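You operate a simulated robot arm through the tools that you are given. There is no shell and no other tool.

You run a simulated robot arm. Do the job below in one go: nothing can be reset, and whatever is moved stays where it is left.

TASK
Shake the black cup streak-free on FAST and put it back.
Fine: clamp disc over the cup before the shaker starts, shaker off before it swings back; end with the disc swung clear and the cup in its slot. Set down upright: what you pick out. Where these are worked on the way, their far stop is far enough and under half their travel is too little: clamp disc.

It is judged by the outcome, as a careful person would: the job done as asked, and still so three seconds after it is handed in. It fails if anything else is knocked over, pushed out of place, dropped, spilled or broken.

THE ROBOT
A 7-joint arm with a two-finger parallel gripper, fixed in place. Base frame: the origin is on the floor under the middle of its stand, x ahead of it, y to its left, z up. Readings come in m, rad, newtons and seconds.
It reaches about 1.112 m from its shoulder. Its first joint turns from -2.897 to 2.897 rad. Payload 3.43 kg.
The TCP is the grasp point between the finger pads, 0.034 m short of the fingertips. In the tool frame z runs along the fingers and y along their closing line. The gripper opens to 0.128 m. The fingers are 0.024 m wide and 0.012 m thick; the gripper's body (0.048 by 0.13 m) begins 0.096 m behind the TCP.
Orientation is that of the tool frame in the base frame, as a unit quaternion [x, y, z, w]. With the fingers straight down and closing along the base's y, the tool's x points along the base's -x, its y along +y and its z along -z.

THE INTERFACE
- The arm moves only by the tool step_arm. Its argument "moves" is one flat list of numbers, 7 for each row, row after row: the shift along the base's x, y, z in m, then the turn, a rotation vector about the base's x, y, z in rad, then the finger opening in m, from 0 to 0.128. In form: [dx, dy, dz, wx, wy, wz, gripper, dx, dy, dz, wx, wy, wz, gripper, ...]. A call has 1 to 20 rows; each row is the pose to reach, as a shift and turn from the pose commanded when the call began. A row lasts 0.2 s, in which the tool goes at most 0.05 m and 0.15 rad; a call with a longer step from one row to the next is refused whole, and so is a gripper value outside its range. Where a pose cannot be reached the arm comes as near as it can. A force on the tool above 50 N (or 10 N above the force at the start of the call, whichever is more), or a blocked arm, ends the call early, and 0.2 s more pass. The fingers move at their own pace (about 0.153 m/s each) and stop on an object; they squeeze with about 28 N. The grip force told is the motor's: it shows also when the fingers shut on nothing. Time passes only in rows, and 0.2 s behind the last, so rows that repeat a pose let the fingers close. It gives the time, the measured TCP pose, the force on the tool (base axes), the opening and the grip force at its end, in the units of the frame above (readings bear some noise), with the torque about the TCP (base axes, N m) and any sound that the robot's microphone picked up, and new pictures: "views" is both (left out), scene, wrist or none.
- Cameras (640 x 400 px; columns grow to the right, rows downward): "scene" is fixed at [0.3984, 0.6661, 1.3973]; the picture's right is [-0.97, -0.22, 0.00], its down [-0.19, 0.82, -0.55] and it looks along [0.12, -0.53, -0.84] (base axes); focal length 317 px, centre (320, 200). "wrist" rides on the gripper at [0.076, -0.011, -0.16] in the tool frame; the picture's right is [0.15, 0.99, 0.00], its down [-0.88, 0.13, -0.46] and it looks along [-0.45, 0.07, 0.89] (tool axes); focal length 234 px, centre (320, 200). There is no depth. A picture from a camera that has moved, and an enlarged one, comes with that camera's place and axes in the base frame and with its lens. The place of the scene camera against the robot may be out by one fixed shift of up to 0.025 m in any direction.
- enlarge(camera, box): a new picture of the part [left, top, right, bottom] of that camera's present view, enlarged. No time passes.
- finish_job(): hands the job in; it is judged then, once.

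Places have to be worked out from the pictures, the camera data and where the tool is seen. Open the gripper and draw the arm clear of the work before you hand the job in, unless the task says otherwise.

The tools are called as a command line: name --argument value ..., lists and objects as JSON in quotes. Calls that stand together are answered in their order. step_arm: Moves the arm, as the interface text tells. Its arguments: {"type":"object","properties":{"moves":{"type":"array","items":{"type":"number"}},"views":{"type":"string","enum":["both","scene","wrist","none"]}},"required":["moves"]} The other tools are called the same way: enlarge (camera, box) takes an enlarged picture of a part of a camera's view; finish_job () hands the job in.

At the start:

```text
time: 0.0
ee_pos: [0.3626, 0.4593, 1.1766]
orientation: [0.0, 1.0, 0.001, -0.002]
force: [0.8, 0.1, -0.2]
ft_torque: [0.0, 0.0, -0.03]
grip_width: 0.1279
finger_force: 0.2
```

scene: 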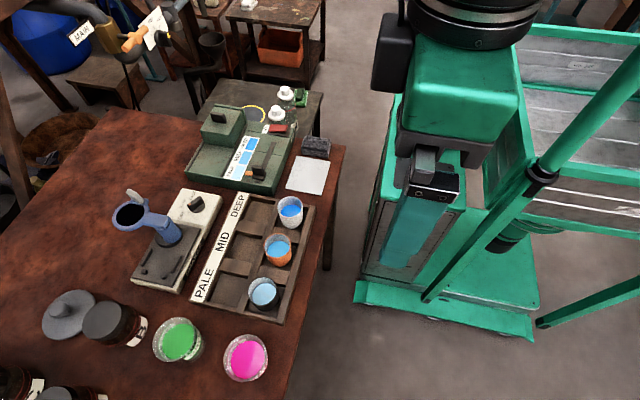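
wrist: 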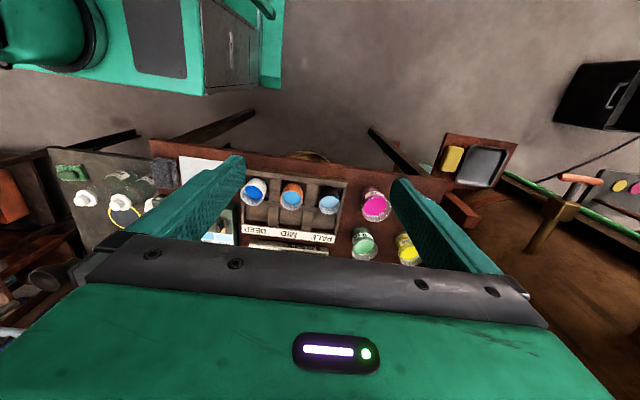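

I start by looking closely at the bench: the cups in the rack, the shaker with clamp disc, and the controller box.

enlarge --camera "scene" --box '[100, 170, 340, 320]'

enlarge --camera "scene" --box '[170, 80, 350, 200]'

enlarge --camera "wrist" --box '[160, 130, 480, 290]'

```text
2.67 times, centred on (220, 245) of scene
camera zoom: at [0.3984, 0.6661, 1.3973], right [-0.97, -0.22, 0.0], down [-0.19, 0.82, -0.55], along [0.12, -0.53, -0.84], focal length 844 px, centre (587, 80)
```

zoom: 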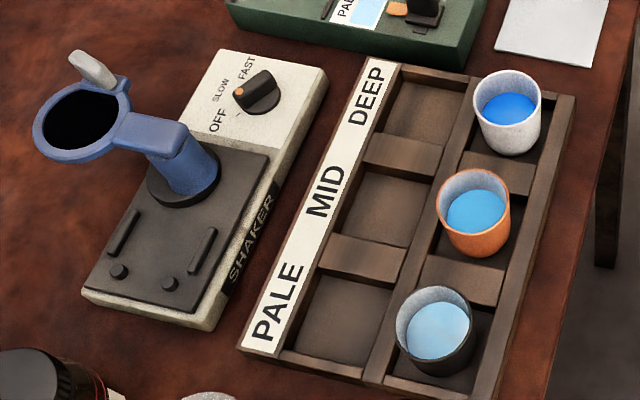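

```text
3.33 times, centred on (260, 140) of scene
camera zoom: at [0.3984, 0.6661, 1.3973], right [-0.97, -0.22, 0.0], down [-0.19, 0.82, -0.55], along [0.12, -0.53, -0.84], focal length 1056 px, centre (520, 400)
```

zoom: 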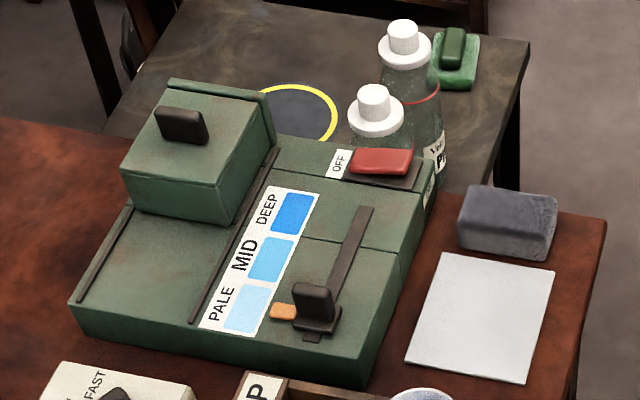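

```text
2.00 times, centred on (320, 210) of wrist
camera zoom: at [0.2865, 0.4469, 1.3364], right [-0.15, 0.99, 0.0], down [0.88, 0.13, 0.45], along [0.45, 0.07, -0.89], focal length 468 px, centre (320, 180)
```

zoom: 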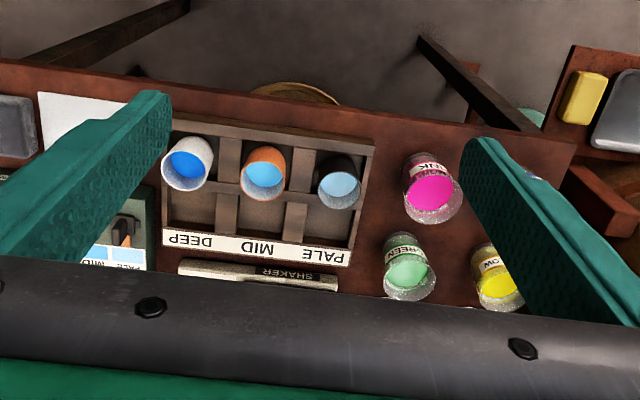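

The black cup sits in the slot of the PALE row nearest the robot, and the shaker lies beyond the rack, with its clamp arm and an OFF/SLOW/FAST dial. I'll shift the arm forward at the same height to see the shaker from the wrist camera and triangulate.

step_arm --moves '[0.04, 0, 0, 0, 0, 0, 0.128, 0.08, 0, 0, 0, 0, 0, 0.128, 0.12, 0, 0, 0, 0, 0, 0.128, 0.16, 0, 0, 0, 0, 0, 0.128, 0.2, 0, 0, 0, 0, 0, 0.128, 0.2, 0, 0, 0, 0, 0, 0.128]' --views "both"

```text
time: 1.4
ee_pos: [0.5478, 0.4573, 1.1803]
orientation: [0.0, 1.0, 0.001, 0.004]
force: [0.7, 0.0, 0.3]
ft_torque: [0.03, -0.02, 0.02]
grip_width: 0.1282
finger_force: 0.0
camera wrist: at [0.4696, 0.4444, 1.3395], right [-0.15, 0.99, 0.0], down [0.88, 0.13, 0.46], along [0.46, 0.07, -0.89], focal length 234 px, centre (320, 200)
```

scene: 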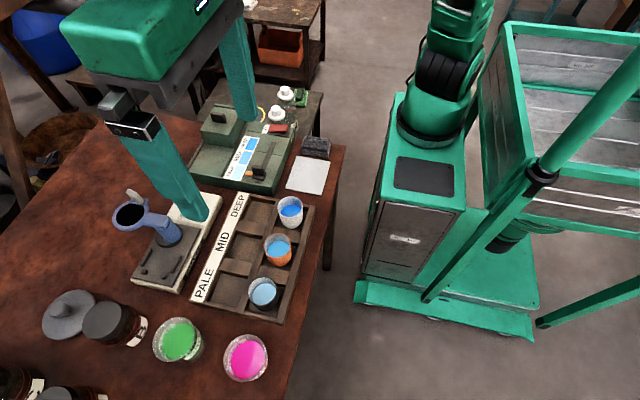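
wrist: 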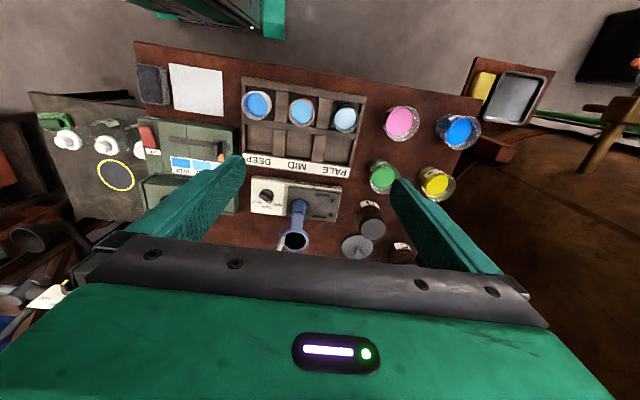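

enlarge --camera "wrist" --box '[230, 70, 430, 270]'

enlarge --camera "scene" --box '[100, 170, 260, 300]'

```text
2.00 times, centred on (330, 170) of wrist
camera zoom: at [0.4696, 0.4444, 1.3395], right [-0.15, 0.99, 0.0], down [0.88, 0.13, 0.46], along [0.46, 0.07, -0.89], focal length 468 px, centre (300, 260)
```

zoom: 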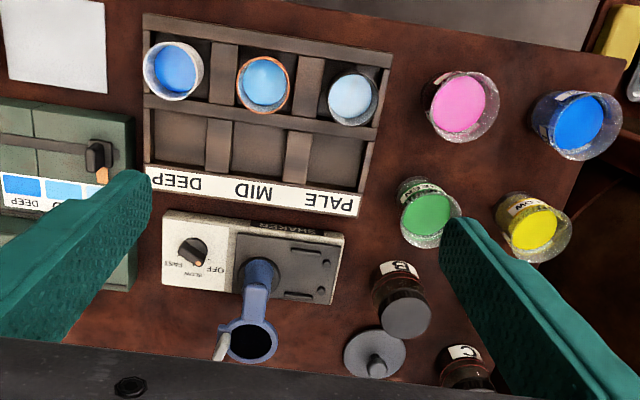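

```text
3.08 times, centred on (180, 235) of scene
camera zoom: at [0.3984, 0.6661, 1.3973], right [-0.97, -0.22, 0.0], down [-0.19, 0.82, -0.55], along [0.12, -0.53, -0.84], focal length 974 px, centre (751, 92)
```

zoom: 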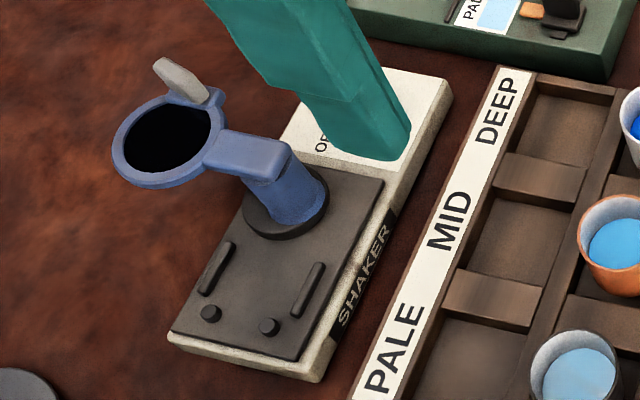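

The wrist triangulation puts the black cup's rim near (0.534, 0.505, 0.85), with the shaker around x≈0.74, y≈0.36–0.50. I'll go a bit lower and forward for a closer look at the dial, clamp and plate.

step_arm --moves '[0.04, -0.01, -0.02, 0, 0, 0, 0.128, 0.08, -0.02, -0.05, 0, 0, 0, 0.128, 0.1, -0.03, -0.08, 0, 0, 0, 0.128, 0.1, -0.03, -0.1, 0, 0, 0, 0.128, 0.1, -0.03, -0.1, 0, 0, 0, 0.128, 0.1, -0.03, -0.1, 0, 0, 0, 0.128]' --views "both"

```text
refused: row 2 steps farther than a row can; nothing moved
```

Row 2 was slightly too long a step, so I'll split the same move into shorter ones.

step_arm --moves '[0.03, -0.01, -0.02, 0, 0, 0, 0.128, 0.06, -0.02, -0.04, 0, 0, 0, 0.128, 0.08, -0.03, -0.07, 0, 0, 0, 0.128, 0.1, -0.03, -0.1, 0, 0, 0, 0.128, 0.1, -0.03, -0.1, 0, 0, 0, 0.128, 0.1, -0.03, -0.1, 0, 0, 0, 0.128]' --views "both"

```text
time: 2.8
ee_pos: [0.6494, 0.4308, 1.0797]
orientation: [0.0, 1.0, 0.001, 0.005]
force: [-1.0, 0.1, -0.6]
ft_torque: [-0.03, -0.03, 0.0]
grip_width: 0.1282
finger_force: 0.3
camera wrist: at [0.5712, 0.4177, 1.2384], right [-0.15, 0.99, 0.0], down [0.88, 0.13, 0.46], along [0.46, 0.07, -0.89], focal length 234 px, centre (320, 200)
```

scene: 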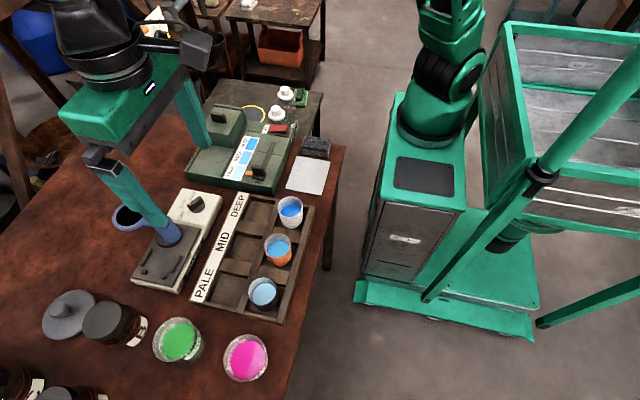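
wrist: 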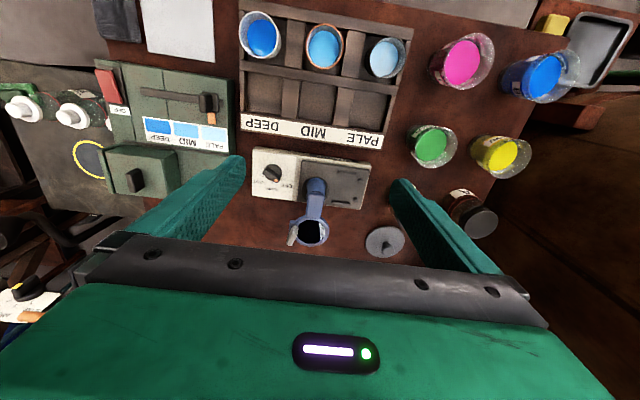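

enlarge --camera "wrist" --box '[240, 130, 400, 260]'

enlarge --camera "wrist" --box '[230, 0, 410, 140]'

enlarge --camera "scene" --box '[160, 180, 220, 220]'

```text
3.08 times, centred on (320, 195) of wrist
camera zoom: at [0.5712, 0.4177, 1.2384], right [-0.15, 0.99, 0.0], down [0.88, 0.13, 0.46], along [0.46, 0.07, -0.89], focal length 720 px, centre (320, 215)
```

zoom: 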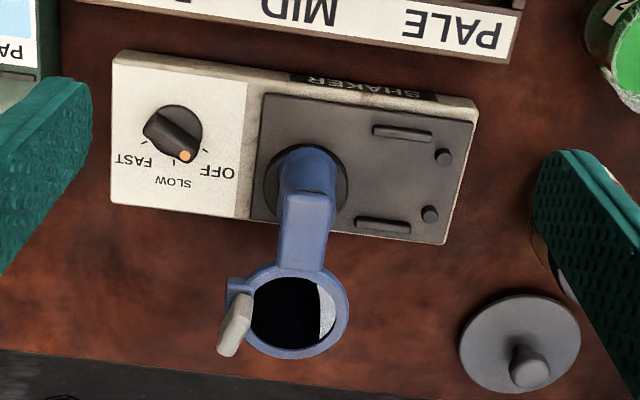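

```text
2.86 times, centred on (320, 70) of wrist
camera zoom: at [0.5712, 0.4177, 1.2384], right [-0.15, 0.99, 0.0], down [0.88, 0.13, 0.46], along [0.46, 0.07, -0.89], focal length 669 px, centre (320, 571)
```

zoom: 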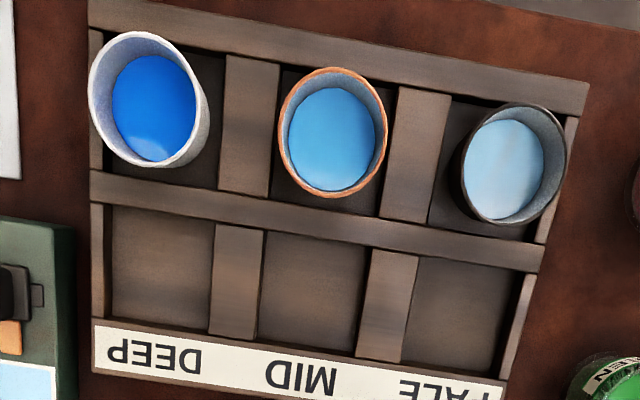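

```text
10.00 times, centred on (190, 200) of scene
camera zoom: at [0.3984, 0.6661, 1.3973], right [-0.97, -0.22, 0.0], down [-0.19, 0.82, -0.55], along [0.12, -0.53, -0.84], focal length 3167 px, centre (1620, 200)
```

zoom: 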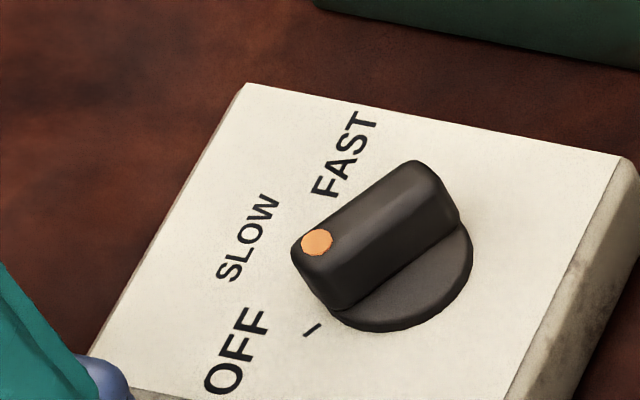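

Readings look good: the dial pointer is at OFF, the clamp arm points away (+x), and the cup cradle (two rails, two studs) lies on the +y side. I'll zoom in on the scene view to calibrate that camera against the known fingertip positions.

enlarge --camera "scene" --box '[60, 70, 240, 260]'

enlarge --camera "scene" --box '[200, 190, 320, 330]'

```text
2.11 times, centred on (150, 165) of scene
camera zoom: at [0.3984, 0.6661, 1.3973], right [-0.97, -0.22, 0.0], down [-0.19, 0.82, -0.55], along [0.12, -0.53, -0.84], focal length 667 px, centre (678, 274)
```

zoom: 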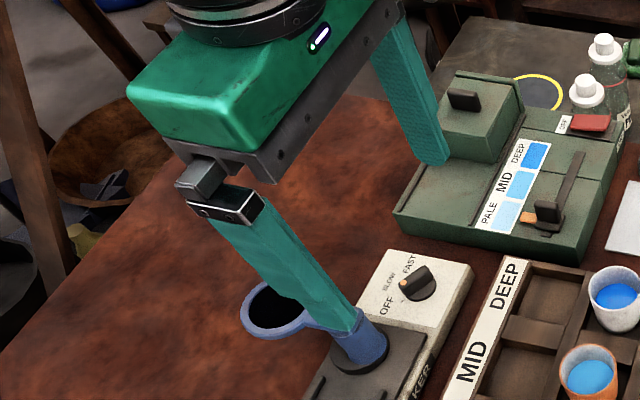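

```text
2.86 times, centred on (260, 260) of scene
camera zoom: at [0.3984, 0.6661, 1.3973], right [-0.97, -0.22, 0.0], down [-0.19, 0.82, -0.55], along [0.12, -0.53, -0.84], focal length 905 px, centre (491, 29)
```

zoom: 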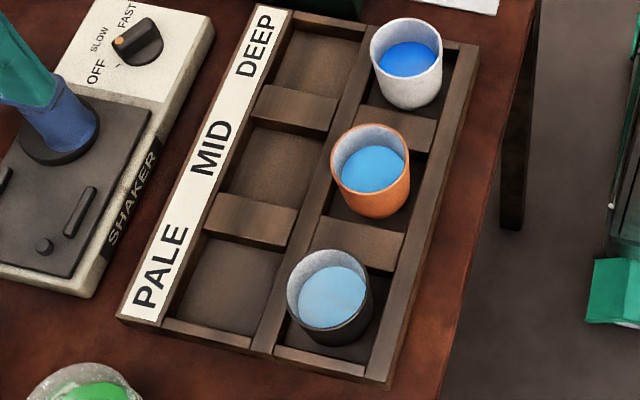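

The fingertips show the scene camera's true position is about (0.403, 0.646, 1.411). With that, both cameras agree that the black cup's rim is at (0.534, 0.505, 0.857). To get the heights of cup base, dividers and disc, I'll back off and tilt the tool for a low-angle look.

step_arm --moves '[-0.04, 0.005, 0, 0, -0.12, 0, 0.128, -0.08, 0.01, -0.01, 0, -0.24, 0, 0.128, -0.12, 0.02, -0.02, 0, -0.36, 0, 0.128, -0.16, 0.03, -0.03, 0, -0.48, 0, 0.128, -0.2, 0.035, -0.045, 0, -0.6, 0, 0.128, -0.245, 0.04, -0.06, 0, -0.7, 0, 0.128, -0.245, 0.04, -0.06, 0, -0.7, 0, 0.128, -0.245, 0.04, -0.06, 0, -0.7, 0, 0.128]' --views "both"

```text
time: 4.6
ee_pos: [0.4042, 0.4685, 1.0186]
orientation: [0.004, 0.938, -0.001, 0.347]
force: [0.0, -1.0, -0.1]
ft_torque: [-0.03, 0.04, 0.0]
grip_width: 0.1278
finger_force: 0.0
camera wrist: at [0.2419, 0.4567, 1.0914], right [-0.1, 0.99, -0.09], down [0.37, 0.13, 0.92], along [0.92, 0.06, -0.38], focal length 234 px, centre (320, 200)
```

scene: 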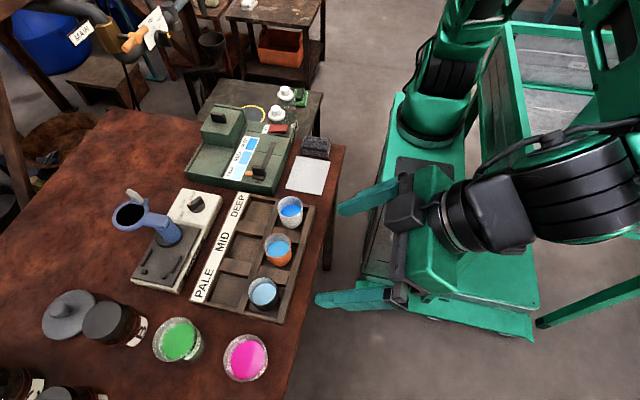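
wrist: 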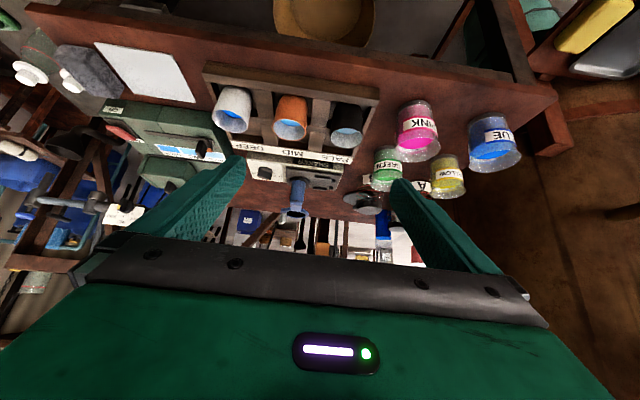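

enlarge --camera "wrist" --box '[200, 60, 400, 220]'

enlarge --camera "wrist" --box '[300, 70, 390, 160]'

enlarge --camera "wrist" --box '[240, 140, 360, 225]'

enlarge --camera "scene" --box '[105, 175, 225, 300]'

```text
2.50 times, centred on (300, 140) of wrist
camera zoom: at [0.2419, 0.4567, 1.0914], right [-0.1, 0.99, -0.09], down [0.37, 0.13, 0.92], along [0.92, 0.06, -0.38], focal length 585 px, centre (370, 350)
```

zoom: 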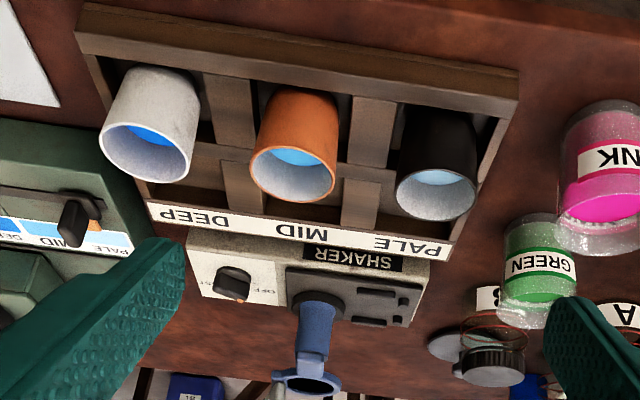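

```text
4.44 times, centred on (345, 115) of wrist
camera zoom: at [0.2419, 0.4567, 1.0914], right [-0.1, 0.99, -0.09], down [0.37, 0.13, 0.92], along [0.92, 0.06, -0.38], focal length 1041 px, centre (209, 578)
```

zoom: 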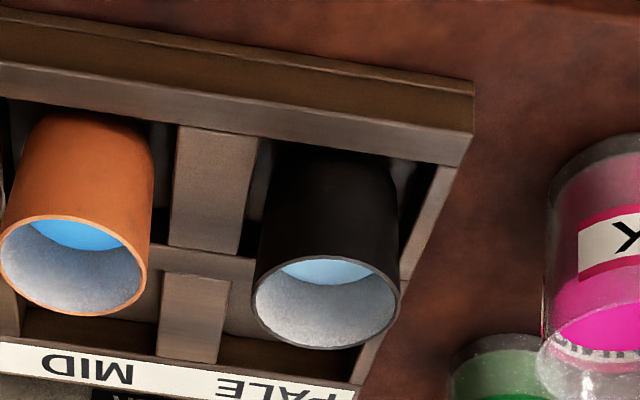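

```text
4.71 times, centred on (300, 182) of wrist
camera zoom: at [0.2419, 0.4567, 1.0914], right [-0.1, 0.99, -0.09], down [0.37, 0.13, 0.92], along [0.92, 0.06, -0.38], focal length 1102 px, centre (414, 282)
```

zoom: 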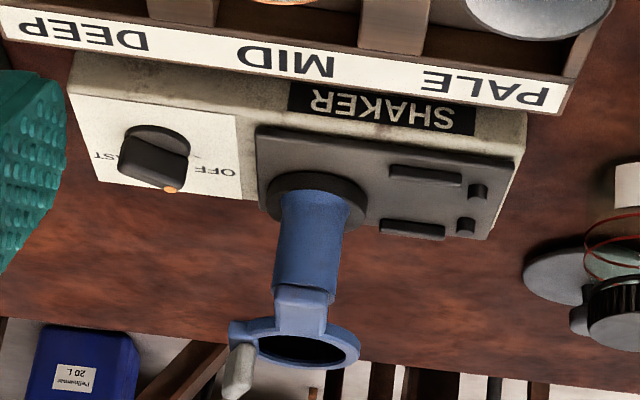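

```text
3.20 times, centred on (165, 238) of scene
camera zoom: at [0.3984, 0.6661, 1.3973], right [-0.97, -0.22, 0.0], down [-0.19, 0.82, -0.55], along [0.12, -0.53, -0.84], focal length 1013 px, centre (816, 80)
```

zoom: 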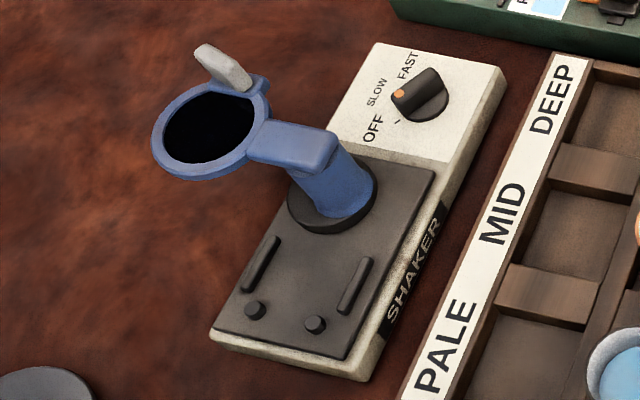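

From the low view: table ≈0.80, rack frame top ≈0.824, cup rim ≈0.859 at (0.534, 0.506) with 52 mm diameter, shaker cradle centre ≈(0.747, 0.488), post ≈(0.757, 0.437), and disc ≈(0.804, 0.439, 0.909). I'll untilt the tool while moving above the black cup.

step_arm --moves '[0.026, 0.007, 0.01, 0, 0.14, 0, 0.128, 0.052, 0.014, 0.015, 0, 0.28, 0, 0.128, 0.078, 0.021, 0.02, 0, 0.42, 0, 0.128, 0.104, 0.028, 0.02, 0, 0.56, 0, 0.128, 0.13, 0.037, 0.02, 0, 0.705, 0, 0.128, 0.13, 0.037, 0.02, 0, 0.705, 0, 0.128]' --views "none"

step_arm --moves '[0, 0, 0, 0, 0, 0.145, 0.09, 0, 0, 0, 0, 0, 0.29, 0.09, 0, 0, 0, 0, 0, 0.435, 0.09, 0, 0, 0, 0, 0, 0.58, 0.09, 0, 0, 0, 0, 0, 0.725, 0.09, 0, 0, 0, 0, 0, 0.87, 0.09, 0, 0, 0, 0, 0, 1.015, 0.09, 0, 0, 0, 0, 0, 1.16, 0.09, 0, 0, 0, 0, 0, 1.305, 0.09, 0, 0, 0, 0, 0, 1.45, 0.09, 0, 0, 0, 0, 0, 1.57, 0.09, 0, 0, 0, 0, 0, 1.57, 0.09]' --views "both"

```text
time: 6.0
ee_pos: [0.5318, 0.505, 1.0397]
orientation: [0.001, 1.0, 0.002, 0.002]
force: [-0.2, -0.5, -0.1]
ft_torque: [0.03, -0.04, -0.02]
grip_width: 0.1279
finger_force: 0.0
```

```text
time: 8.6
ee_pos: [0.5328, 0.5067, 1.0407]
orientation: [-0.707, 0.707, 0.003, 0.002]
force: [0.1, -0.5, 1.2]
ft_torque: [-0.01, 0.01, -0.01]
grip_width: 0.0899
finger_force: 0.1
camera wrist: at [0.5441, 0.4287, 1.1999], right [-0.99, -0.15, 0.0], down [-0.13, 0.88, 0.46], along [-0.07, 0.46, -0.89], focal length 234 px, centre (320, 200)
```

scene: 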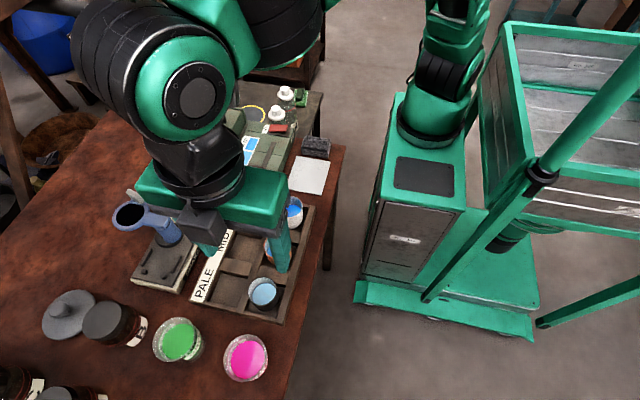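
wrist: 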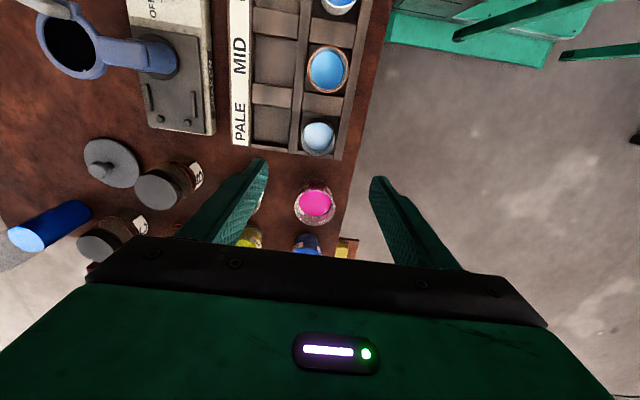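

Yaw is fine. I'll zoom the wrist view on the black cup to refine its centre from this new angle.

enlarge --camera "wrist" --box '[270, 90, 370, 170]'

enlarge --camera "wrist" --box '[20, 0, 220, 140]'

```text
5.00 times, centred on (320, 130) of wrist
camera zoom: at [0.5441, 0.4287, 1.1999], right [-0.99, -0.15, 0.0], down [-0.13, 0.88, 0.46], along [-0.07, 0.46, -0.89], focal length 1171 px, centre (320, 550)
```

zoom: 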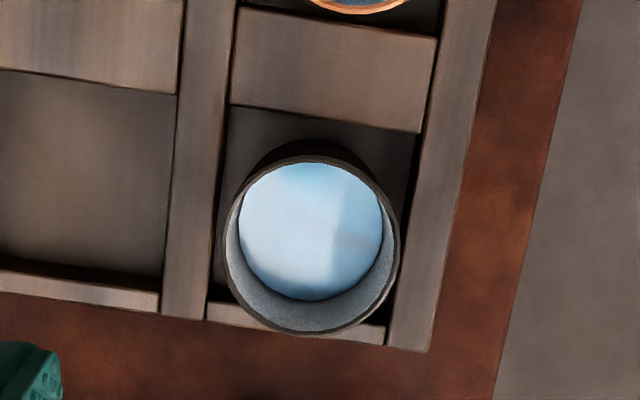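

```text
2.86 times, centred on (120, 70) of wrist
camera zoom: at [0.5441, 0.4287, 1.1999], right [-0.99, -0.15, 0.0], down [-0.13, 0.88, 0.46], along [-0.07, 0.46, -0.89], focal length 669 px, centre (891, 571)
```

zoom: 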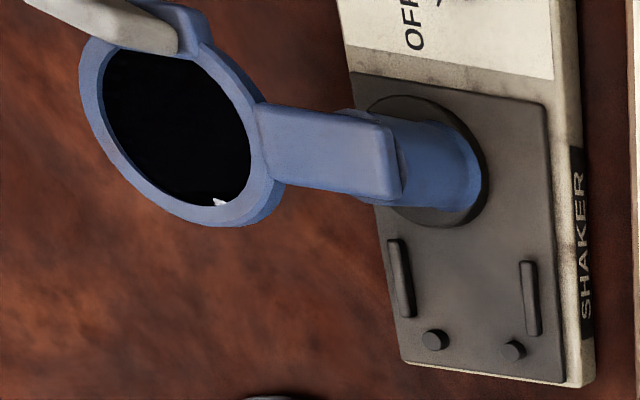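

The cup rim centre is confirmed at about (0.535, 0.5065, 0.859). I'll descend with the fingers straddling it along x, tips kept just above the rack frame.

step_arm --moves '[0.002, 0, -0.04, 0, 0, 0, 0.085, 0.002, 0, -0.08, 0, 0, 0, 0.085, 0.002, 0, -0.12, 0, 0, 0, 0.085, 0.002, 0, -0.15, 0, 0, 0, 0.085, 0.002, 0, -0.17, 0, 0, 0, 0.085, 0.002, 0, -0.17, 0, 0, 0, 0.085]' --views "both"

```text
time: 10.0
ee_pos: [0.5336, 0.5057, 0.8703]
orientation: [-0.706, 0.708, 0.002, 0.002]
force: [0.6, 0.0, 0.6]
ft_torque: [-0.02, -0.02, 0.05]
grip_width: 0.085
finger_force: 0.1
camera wrist: at [0.5449, 0.4287, 1.0296], right [-0.99, -0.14, 0.0], down [-0.13, 0.88, 0.46], along [-0.07, 0.46, -0.89], focal length 234 px, centre (320, 200)
```

scene: 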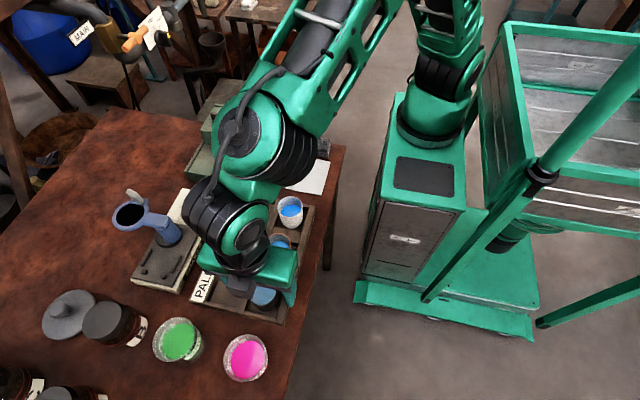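
wrist: 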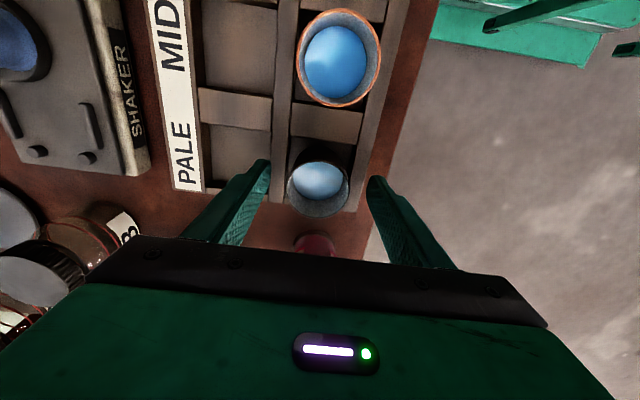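

The cup sits centred between the fingers. I'll drop 6 mm more and close on it.

step_arm --moves '[0.001, 0.0005, -0.006, 0, 0, 0, 0.085, 0.001, 0.0005, -0.006, 0, 0, 0, 0.07, 0.001, 0.0005, -0.006, 0, 0, 0, 0.06, 0.001, 0.0005, -0.006, 0, 0, 0, 0.04, 0.001, 0.0005, -0.006, 0, 0, 0, 0.03, 0.001, 0.0005, -0.006, 0, 0, 0, 0.03]' --views "both"

```text
time: 11.4
ee_pos: [0.5356, 0.5075, 0.865]
orientation: [-0.707, 0.708, 0.002, 0.001]
force: [-0.4, 0.2, -0.2]
ft_torque: [0.01, -0.01, 0.02]
grip_width: 0.0484
finger_force: 27.6
camera wrist: at [0.5463, 0.429, 1.0239], right [-0.99, -0.14, 0.0], down [-0.13, 0.88, 0.46], along [-0.07, 0.46, -0.89], focal length 234 px, centre (320, 200)
```

scene: 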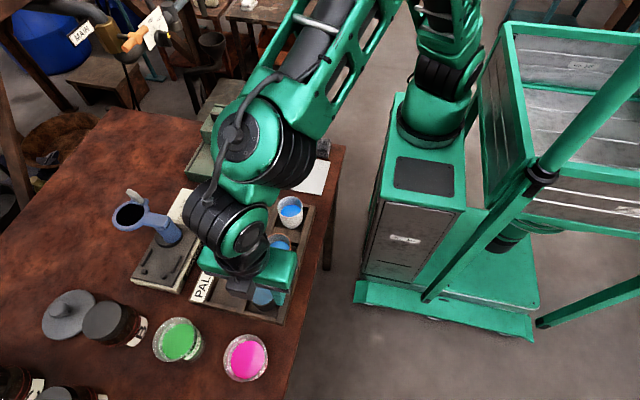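
wrist: 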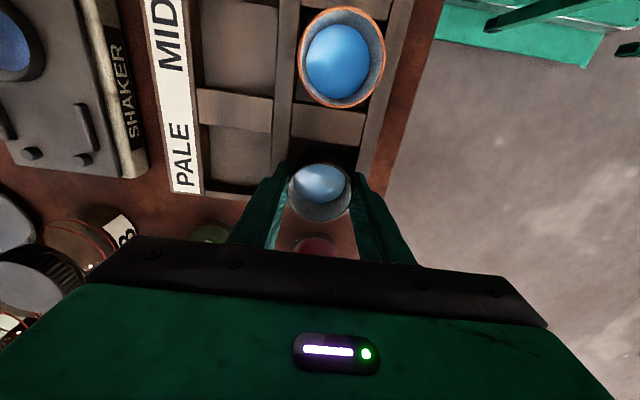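

The grip is firm: 48 mm width at 27.6 N. I'll lift the cup straight up slowly and check it hangs upright.

step_arm --moves '[0, 0, 0.01, 0, 0, 0, 0.03, 0, 0, 0.03, 0, 0, 0, 0.03, 0, 0, 0.055, 0, 0, 0, 0.03, 0, 0, 0.08, 0, 0, 0, 0.03, 0, 0, 0.1, 0, 0, 0, 0.03, 0, 0, 0.11, 0, 0, 0, 0.03, 0, 0, 0.11, 0, 0, 0, 0.03]' --views "both"

```text
time: 13.0
ee_pos: [0.5341, 0.5083, 0.9747]
orientation: [-0.706, 0.708, 0.004, 0.002]
force: [-0.3, 0.3, 0.4]
ft_torque: [0.03, -0.03, 0.0]
grip_width: 0.0299
finger_force: 0.1
camera wrist: at [0.5453, 0.4297, 1.1346], right [-0.99, -0.14, 0.0], down [-0.13, 0.88, 0.46], along [-0.07, 0.46, -0.89], focal length 234 px, centre (320, 200)
```

scene: 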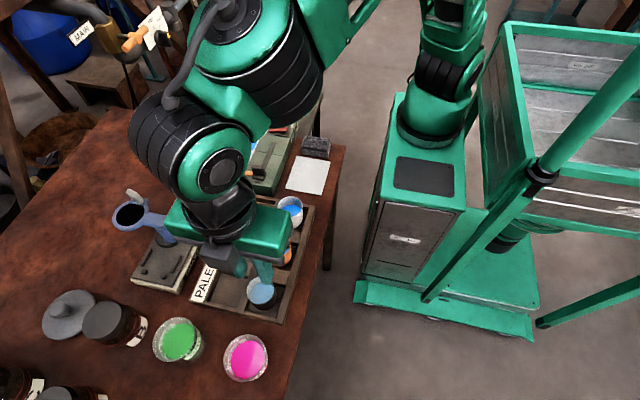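
wrist: 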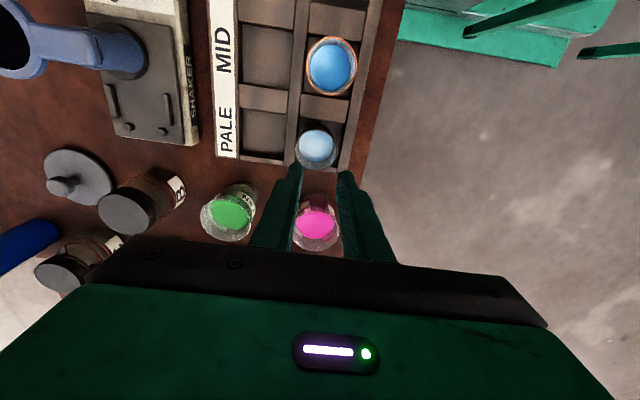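

The fingers came up empty: the cup slipped out and appears to still be standing in its slot. I'll look closely at its state before trying again.

enlarge --camera "wrist" --box '[260, 90, 390, 190]'

enlarge --camera "scene" --box '[210, 230, 330, 330]'

```text
4.00 times, centred on (325, 140) of wrist
camera zoom: at [0.5453, 0.4297, 1.1346], right [-0.99, -0.14, 0.0], down [-0.13, 0.88, 0.46], along [-0.07, 0.46, -0.89], focal length 937 px, centre (300, 440)
```

zoom: 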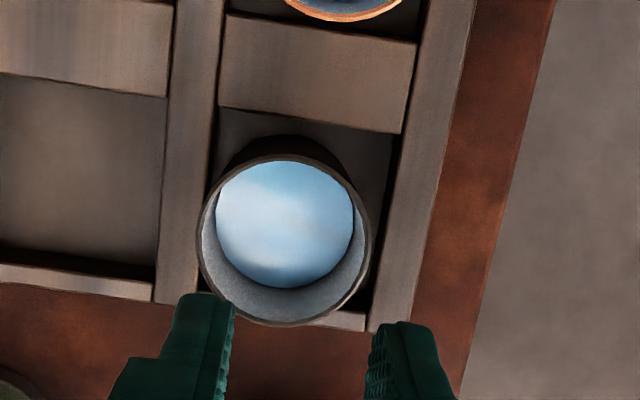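

```text
4.00 times, centred on (270, 280) of scene
camera zoom: at [0.3984, 0.6661, 1.3973], right [-0.97, -0.22, 0.0], down [-0.19, 0.82, -0.55], along [0.12, -0.53, -0.84], focal length 1267 px, centre (520, -120)
```

zoom: 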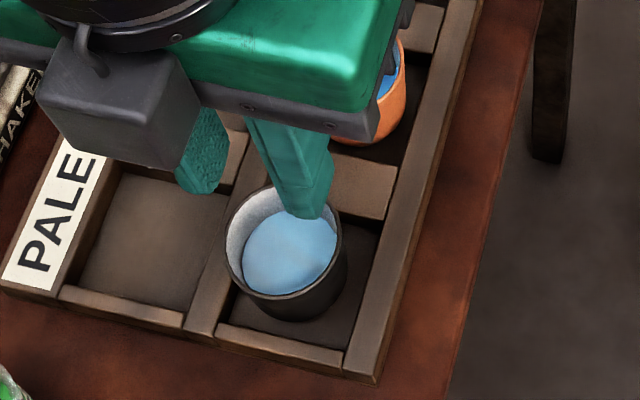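

The cup is upright and unspilled, shifted only ~3 mm in +x within its slot. I'll open, go back down centred at (0.538, 0.506), squeeze fully and then lift in small, monitored increments.

step_arm --moves '[0.004, -0.002, 0, 0, 0, 0, 0.085, 0.004, -0.002, 0, 0, 0, 0, 0.085, 0.004, -0.002, -0.04, 0, 0, 0, 0.085, 0.004, -0.002, -0.08, 0, 0, 0, 0.085, 0.004, -0.002, -0.1, 0, 0, 0, 0.085, 0.004, -0.002, -0.112, 0, 0, 0, 0.085, 0.004, -0.002, -0.112, 0, 0, 0, 0.085]' --views "wrist"

```text
time: 14.6
ee_pos: [0.5413, 0.5043, 0.8638]
orientation: [-0.707, 0.708, 0.003, 0.002]
force: [0.3, 0.0, -0.7]
ft_torque: [0.0, 0.0, 0.0]
grip_width: 0.085
finger_force: 0.0
camera wrist: at [0.552, 0.4261, 1.0226], right [-0.99, -0.14, 0.0], down [-0.13, 0.88, 0.46], along [-0.07, 0.46, -0.89], focal length 234 px, centre (320, 200)
```

wrist: 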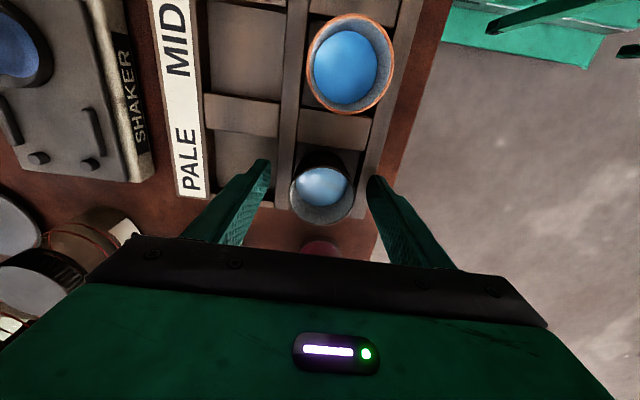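

enlarge --camera "wrist" --box '[220, 130, 420, 260]'

```text
3.08 times, centred on (320, 195) of wrist
camera zoom: at [0.552, 0.4261, 1.0226], right [-0.99, -0.14, 0.0], down [-0.13, 0.88, 0.46], along [-0.07, 0.46, -0.89], focal length 720 px, centre (320, 215)
```

zoom: 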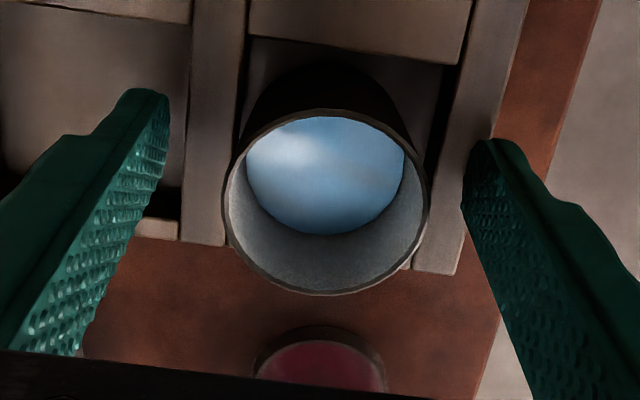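

The cup centre is (0.5386, 0.506), so I correct 2–3 mm, close with full squeeze, and only lift 6 mm to test the hold.

step_arm --moves '[-0.0025, 0.002, -0.003, 0, 0, 0, 0.085, -0.0025, 0.002, -0.003, 0, 0, 0, 0.06, -0.0025, 0.002, -0.003, 0, 0, 0, 0.03, -0.0025, 0.002, -0.003, 0, 0, 0, 0.0, -0.0025, 0.002, -0.003, 0, 0, 0, 0.0, -0.0025, 0.002, -0.003, 0, 0, 0, 0.0, -0.0025, 0.002, -0.003, 0, 0, 0, 0.0]' --views "none"

step_arm --moves '[0, 0, 0.002, 0, 0, 0, 0.0, 0, 0, 0.004, 0, 0, 0, 0.0, 0, 0, 0.006, 0, 0, 0, 0.0]' --views "both"

```text
time: 16.2
ee_pos: [0.5384, 0.5067, 0.8587]
orientation: [-0.706, 0.708, 0.004, 0.002]
force: [-0.9, 0.5, 1.9]
ft_torque: [0.03, 0.08, 0.01]
grip_width: 0.0483
finger_force: 27.9
```

```text
time: 17.0
ee_pos: [0.5383, 0.5072, 0.8657]
orientation: [-0.706, 0.708, 0.002, 0.001]
force: [0.2, -0.3, -0.4]
ft_torque: [0.03, -0.02, 0.01]
grip_width: 0.0486
finger_force: 28.2
camera wrist: at [0.5491, 0.4284, 1.0249], right [-0.99, -0.14, 0.0], down [-0.13, 0.88, 0.46], along [-0.07, 0.46, -0.89], focal length 234 px, centre (320, 200)
```

scene: 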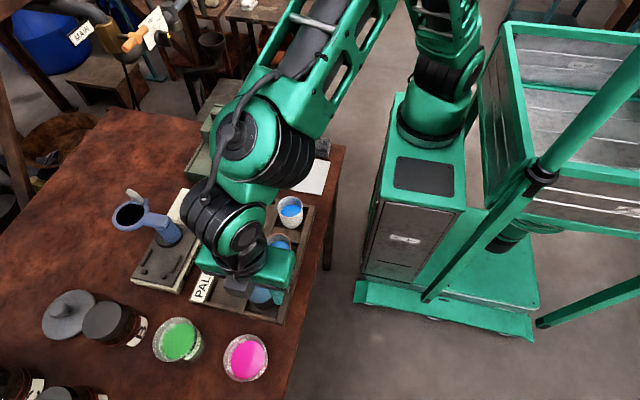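
wrist: 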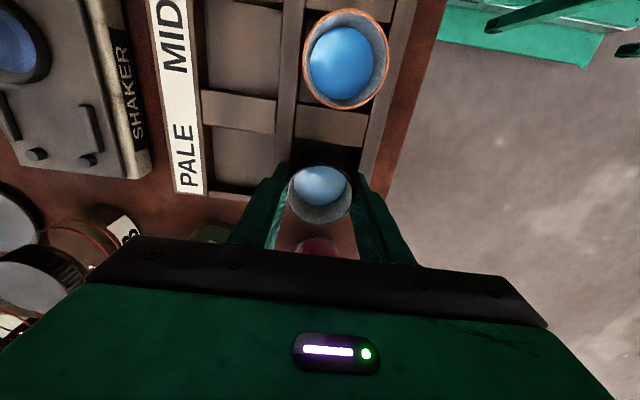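

enlarge --camera "wrist" --box '[220, 130, 420, 260]'

enlarge --camera "scene" --box '[210, 230, 330, 330]'

```text
3.08 times, centred on (320, 195) of wrist
camera zoom: at [0.5491, 0.4284, 1.0249], right [-0.99, -0.14, 0.0], down [-0.13, 0.88, 0.46], along [-0.07, 0.46, -0.89], focal length 720 px, centre (320, 215)
```

zoom: 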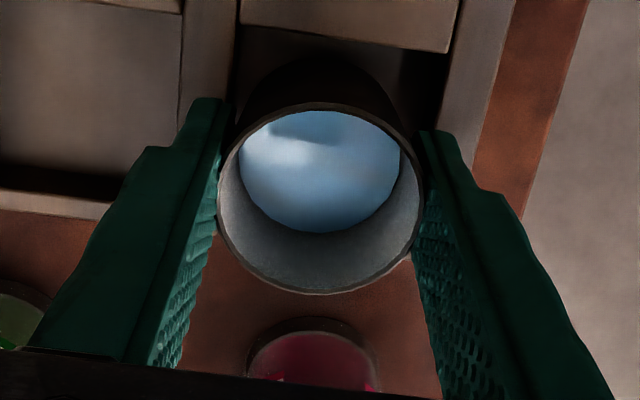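

```text
4.00 times, centred on (270, 280) of scene
camera zoom: at [0.3984, 0.6661, 1.3973], right [-0.97, -0.22, 0.0], down [-0.19, 0.82, -0.55], along [0.12, -0.53, -0.84], focal length 1267 px, centre (520, -120)
```

zoom: 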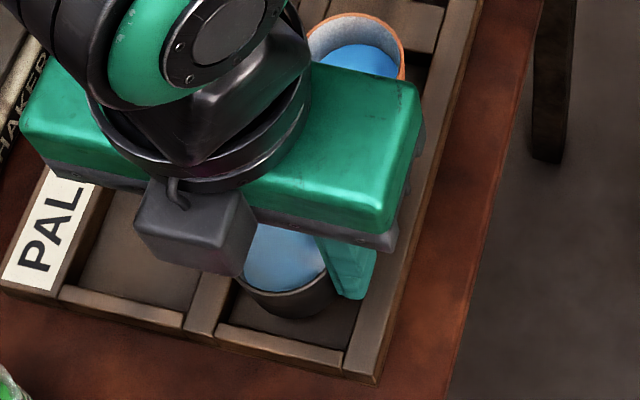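

Grip still reads 28 N at 48.6 mm. I'll lift another 15 mm in small steps and check again.

step_arm --moves '[0, 0, 0.004, 0, 0, 0, 0.0, 0, 0, 0.008, 0, 0, 0, 0.0, 0, 0, 0.012, 0, 0, 0, 0.0]' --views "both"

enlarge --camera "wrist" --box '[220, 130, 420, 260]'

enlarge --camera "scene" --box '[210, 230, 330, 330]'

```text
time: 17.8
ee_pos: [0.5384, 0.5074, 0.877]
orientation: [-0.707, 0.707, 0.002, 0.001]
force: [-0.6, 0.4, -0.4]
ft_torque: [0.0, 0.0, 0.04]
grip_width: 0.0486
finger_force: 28.5
camera wrist: at [0.5488, 0.4284, 1.0369], right [-0.99, -0.14, 0.0], down [-0.13, 0.88, 0.46], along [-0.07, 0.46, -0.89], focal length 234 px, centre (320, 200)
```

scene: 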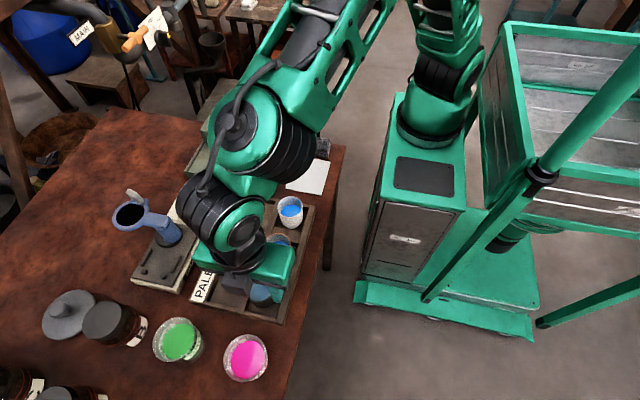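
wrist: 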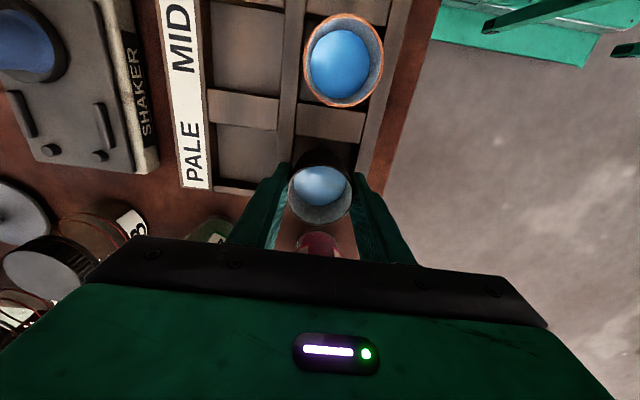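

```text
3.08 times, centred on (320, 195) of wrist
camera zoom: at [0.5488, 0.4284, 1.0369], right [-0.99, -0.14, 0.0], down [-0.13, 0.88, 0.46], along [-0.07, 0.46, -0.89], focal length 720 px, centre (320, 215)
```

zoom: 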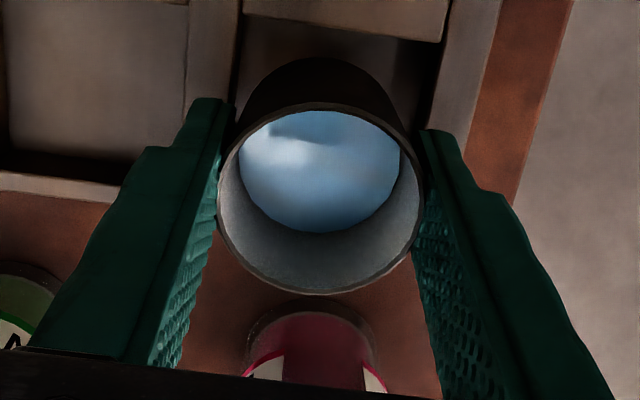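

```text
4.00 times, centred on (270, 280) of scene
camera zoom: at [0.3984, 0.6661, 1.3973], right [-0.97, -0.22, 0.0], down [-0.19, 0.82, -0.55], along [0.12, -0.53, -0.84], focal length 1267 px, centre (520, -120)
```

zoom: 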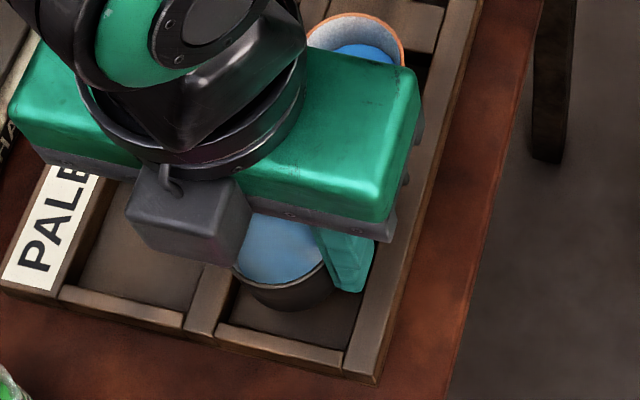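

The cup's image stays fixed relative to the fingers while the arm rose 11 mm, so it is held this time. I'll keep lifting gently.

step_arm --moves '[0, 0, 0.005, 0, 0, 0, 0.0, 0, 0, 0.012, 0, 0, 0, 0.0, 0, 0, 0.02, 0, 0, 0, 0.0, 0, 0, 0.028, 0, 0, 0, 0.0, 0, 0, 0.034, 0, 0, 0, 0.0, 0, 0, 0.036, 0, 0, 0, 0.0]' --views "both"

enlarge --camera "wrist" --box '[220, 130, 420, 260]'

```text
time: 19.2
ee_pos: [0.5372, 0.5074, 0.9142]
orientation: [-0.706, 0.708, 0.002, 0.002]
force: [-0.8, -0.2, -1.3]
ft_torque: [-0.01, -0.01, 0.0]
grip_width: 0.0486
finger_force: 27.8
camera wrist: at [0.5481, 0.4289, 1.0733], right [-0.99, -0.14, 0.0], down [-0.13, 0.88, 0.46], along [-0.07, 0.46, -0.89], focal length 234 px, centre (320, 200)
```

scene: 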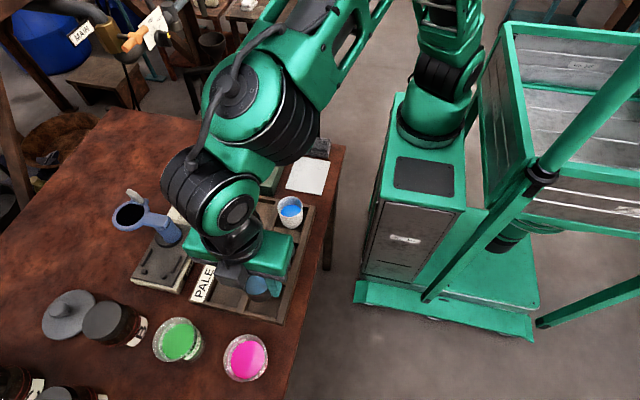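
wrist: 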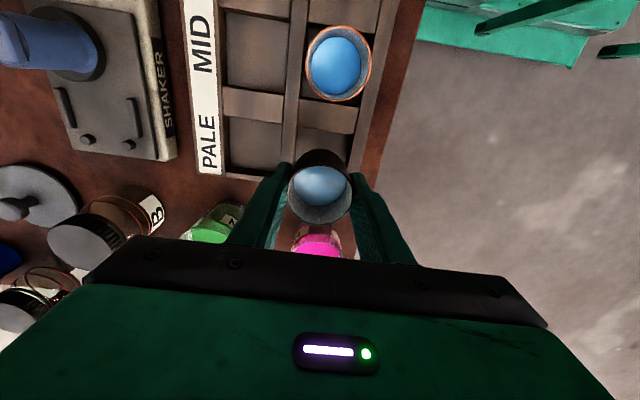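

```text
3.08 times, centred on (320, 195) of wrist
camera zoom: at [0.5481, 0.4289, 1.0733], right [-0.99, -0.14, 0.0], down [-0.13, 0.88, 0.46], along [-0.07, 0.46, -0.89], focal length 720 px, centre (320, 215)
```

zoom: 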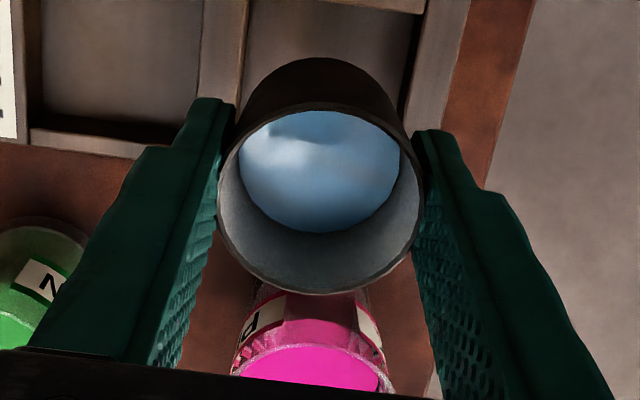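

The cup is held firmly, with the base about 55 mm below the TCP. I'll carry it gently to above the shaker cradle, cup centre to (0.747, 0.488), with TCP z around 0.945.

step_arm --moves '[0.004, 0, 0.008, 0, 0, 0, 0.0, 0.014, -0.001, 0.018, 0, 0, 0, 0.0, 0.03, -0.002, 0.027, 0, 0, 0, 0.0, 0.05, -0.004, 0.031, 0, 0, 0, 0.0, 0.072, -0.006, 0.031, 0, 0, 0, 0.0, 0.095, -0.008, 0.031, 0, 0, 0, 0.0, 0.118, -0.01, 0.031, 0, 0, 0, 0.0, 0.141, -0.012, 0.031, 0, 0, 0, 0.0, 0.163, -0.014, 0.031, 0, 0, 0, 0.0, 0.182, -0.016, 0.031, 0, 0, 0, 0.0, 0.197, -0.017, 0.031, 0, 0, 0, 0.0, 0.207, -0.018, 0.031, 0, 0, 0, 0.0, 0.211, -0.018, 0.031, 0, 0, 0, 0.0, 0.211, -0.018, 0.031, 0, 0, 0, 0.0]' --views "both"

enlarge --camera "wrist" --box '[200, 80, 440, 260]'

enlarge --camera "scene" --box '[90, 170, 240, 310]'

```text
time: 22.2
ee_pos: [0.7487, 0.4888, 0.944]
orientation: [-0.707, 0.707, 0.004, 0.002]
force: [-0.9, 0.0, -0.9]
ft_torque: [0.03, 0.03, 0.0]
grip_width: 0.0484
finger_force: 28.1
camera wrist: at [0.7595, 0.4104, 1.1037], right [-0.99, -0.14, 0.0], down [-0.13, 0.88, 0.46], along [-0.07, 0.46, -0.89], focal length 234 px, centre (320, 200)
```

scene: 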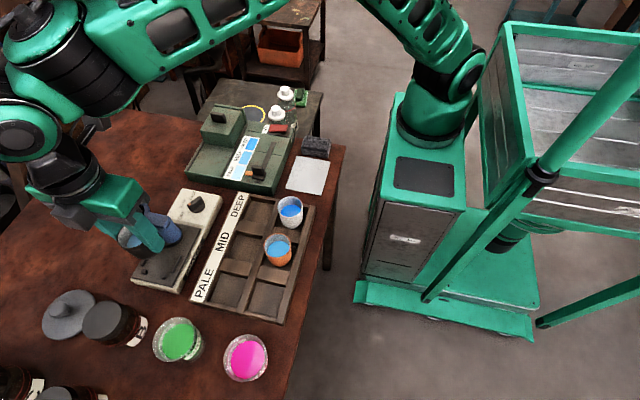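
wrist: 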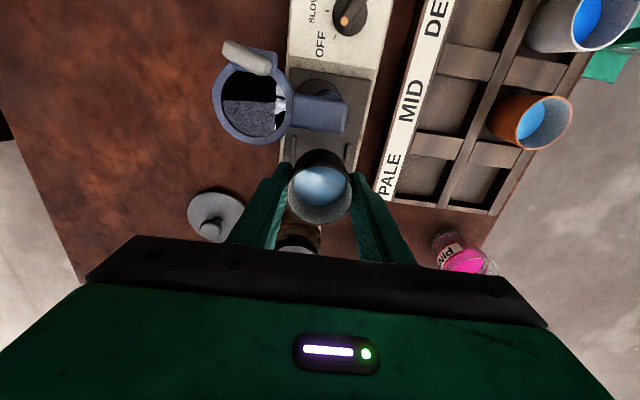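

```text
2.22 times, centred on (320, 170) of wrist
camera zoom: at [0.7595, 0.4104, 1.1037], right [-0.99, -0.14, 0.0], down [-0.13, 0.88, 0.46], along [-0.07, 0.46, -0.89], focal length 520 px, centre (320, 267)
```

zoom: 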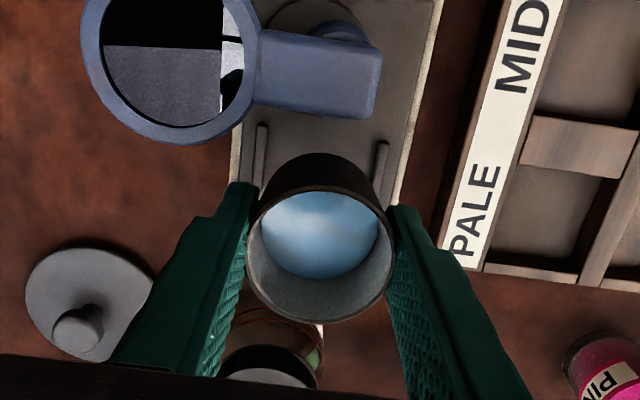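

```text
2.86 times, centred on (165, 240) of scene
camera zoom: at [0.3984, 0.6661, 1.3973], right [-0.97, -0.22, 0.0], down [-0.19, 0.82, -0.55], along [0.12, -0.53, -0.84], focal length 905 px, centre (763, 86)
```

zoom: 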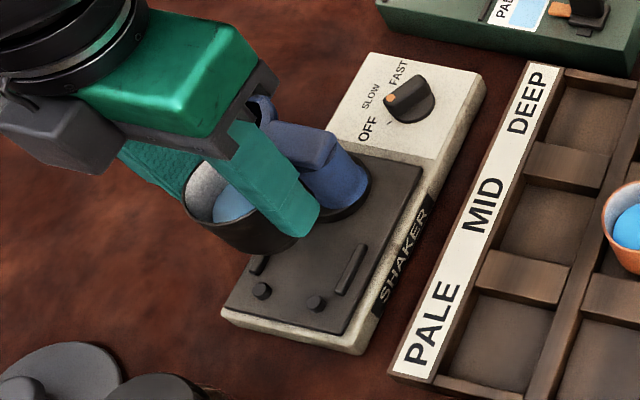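

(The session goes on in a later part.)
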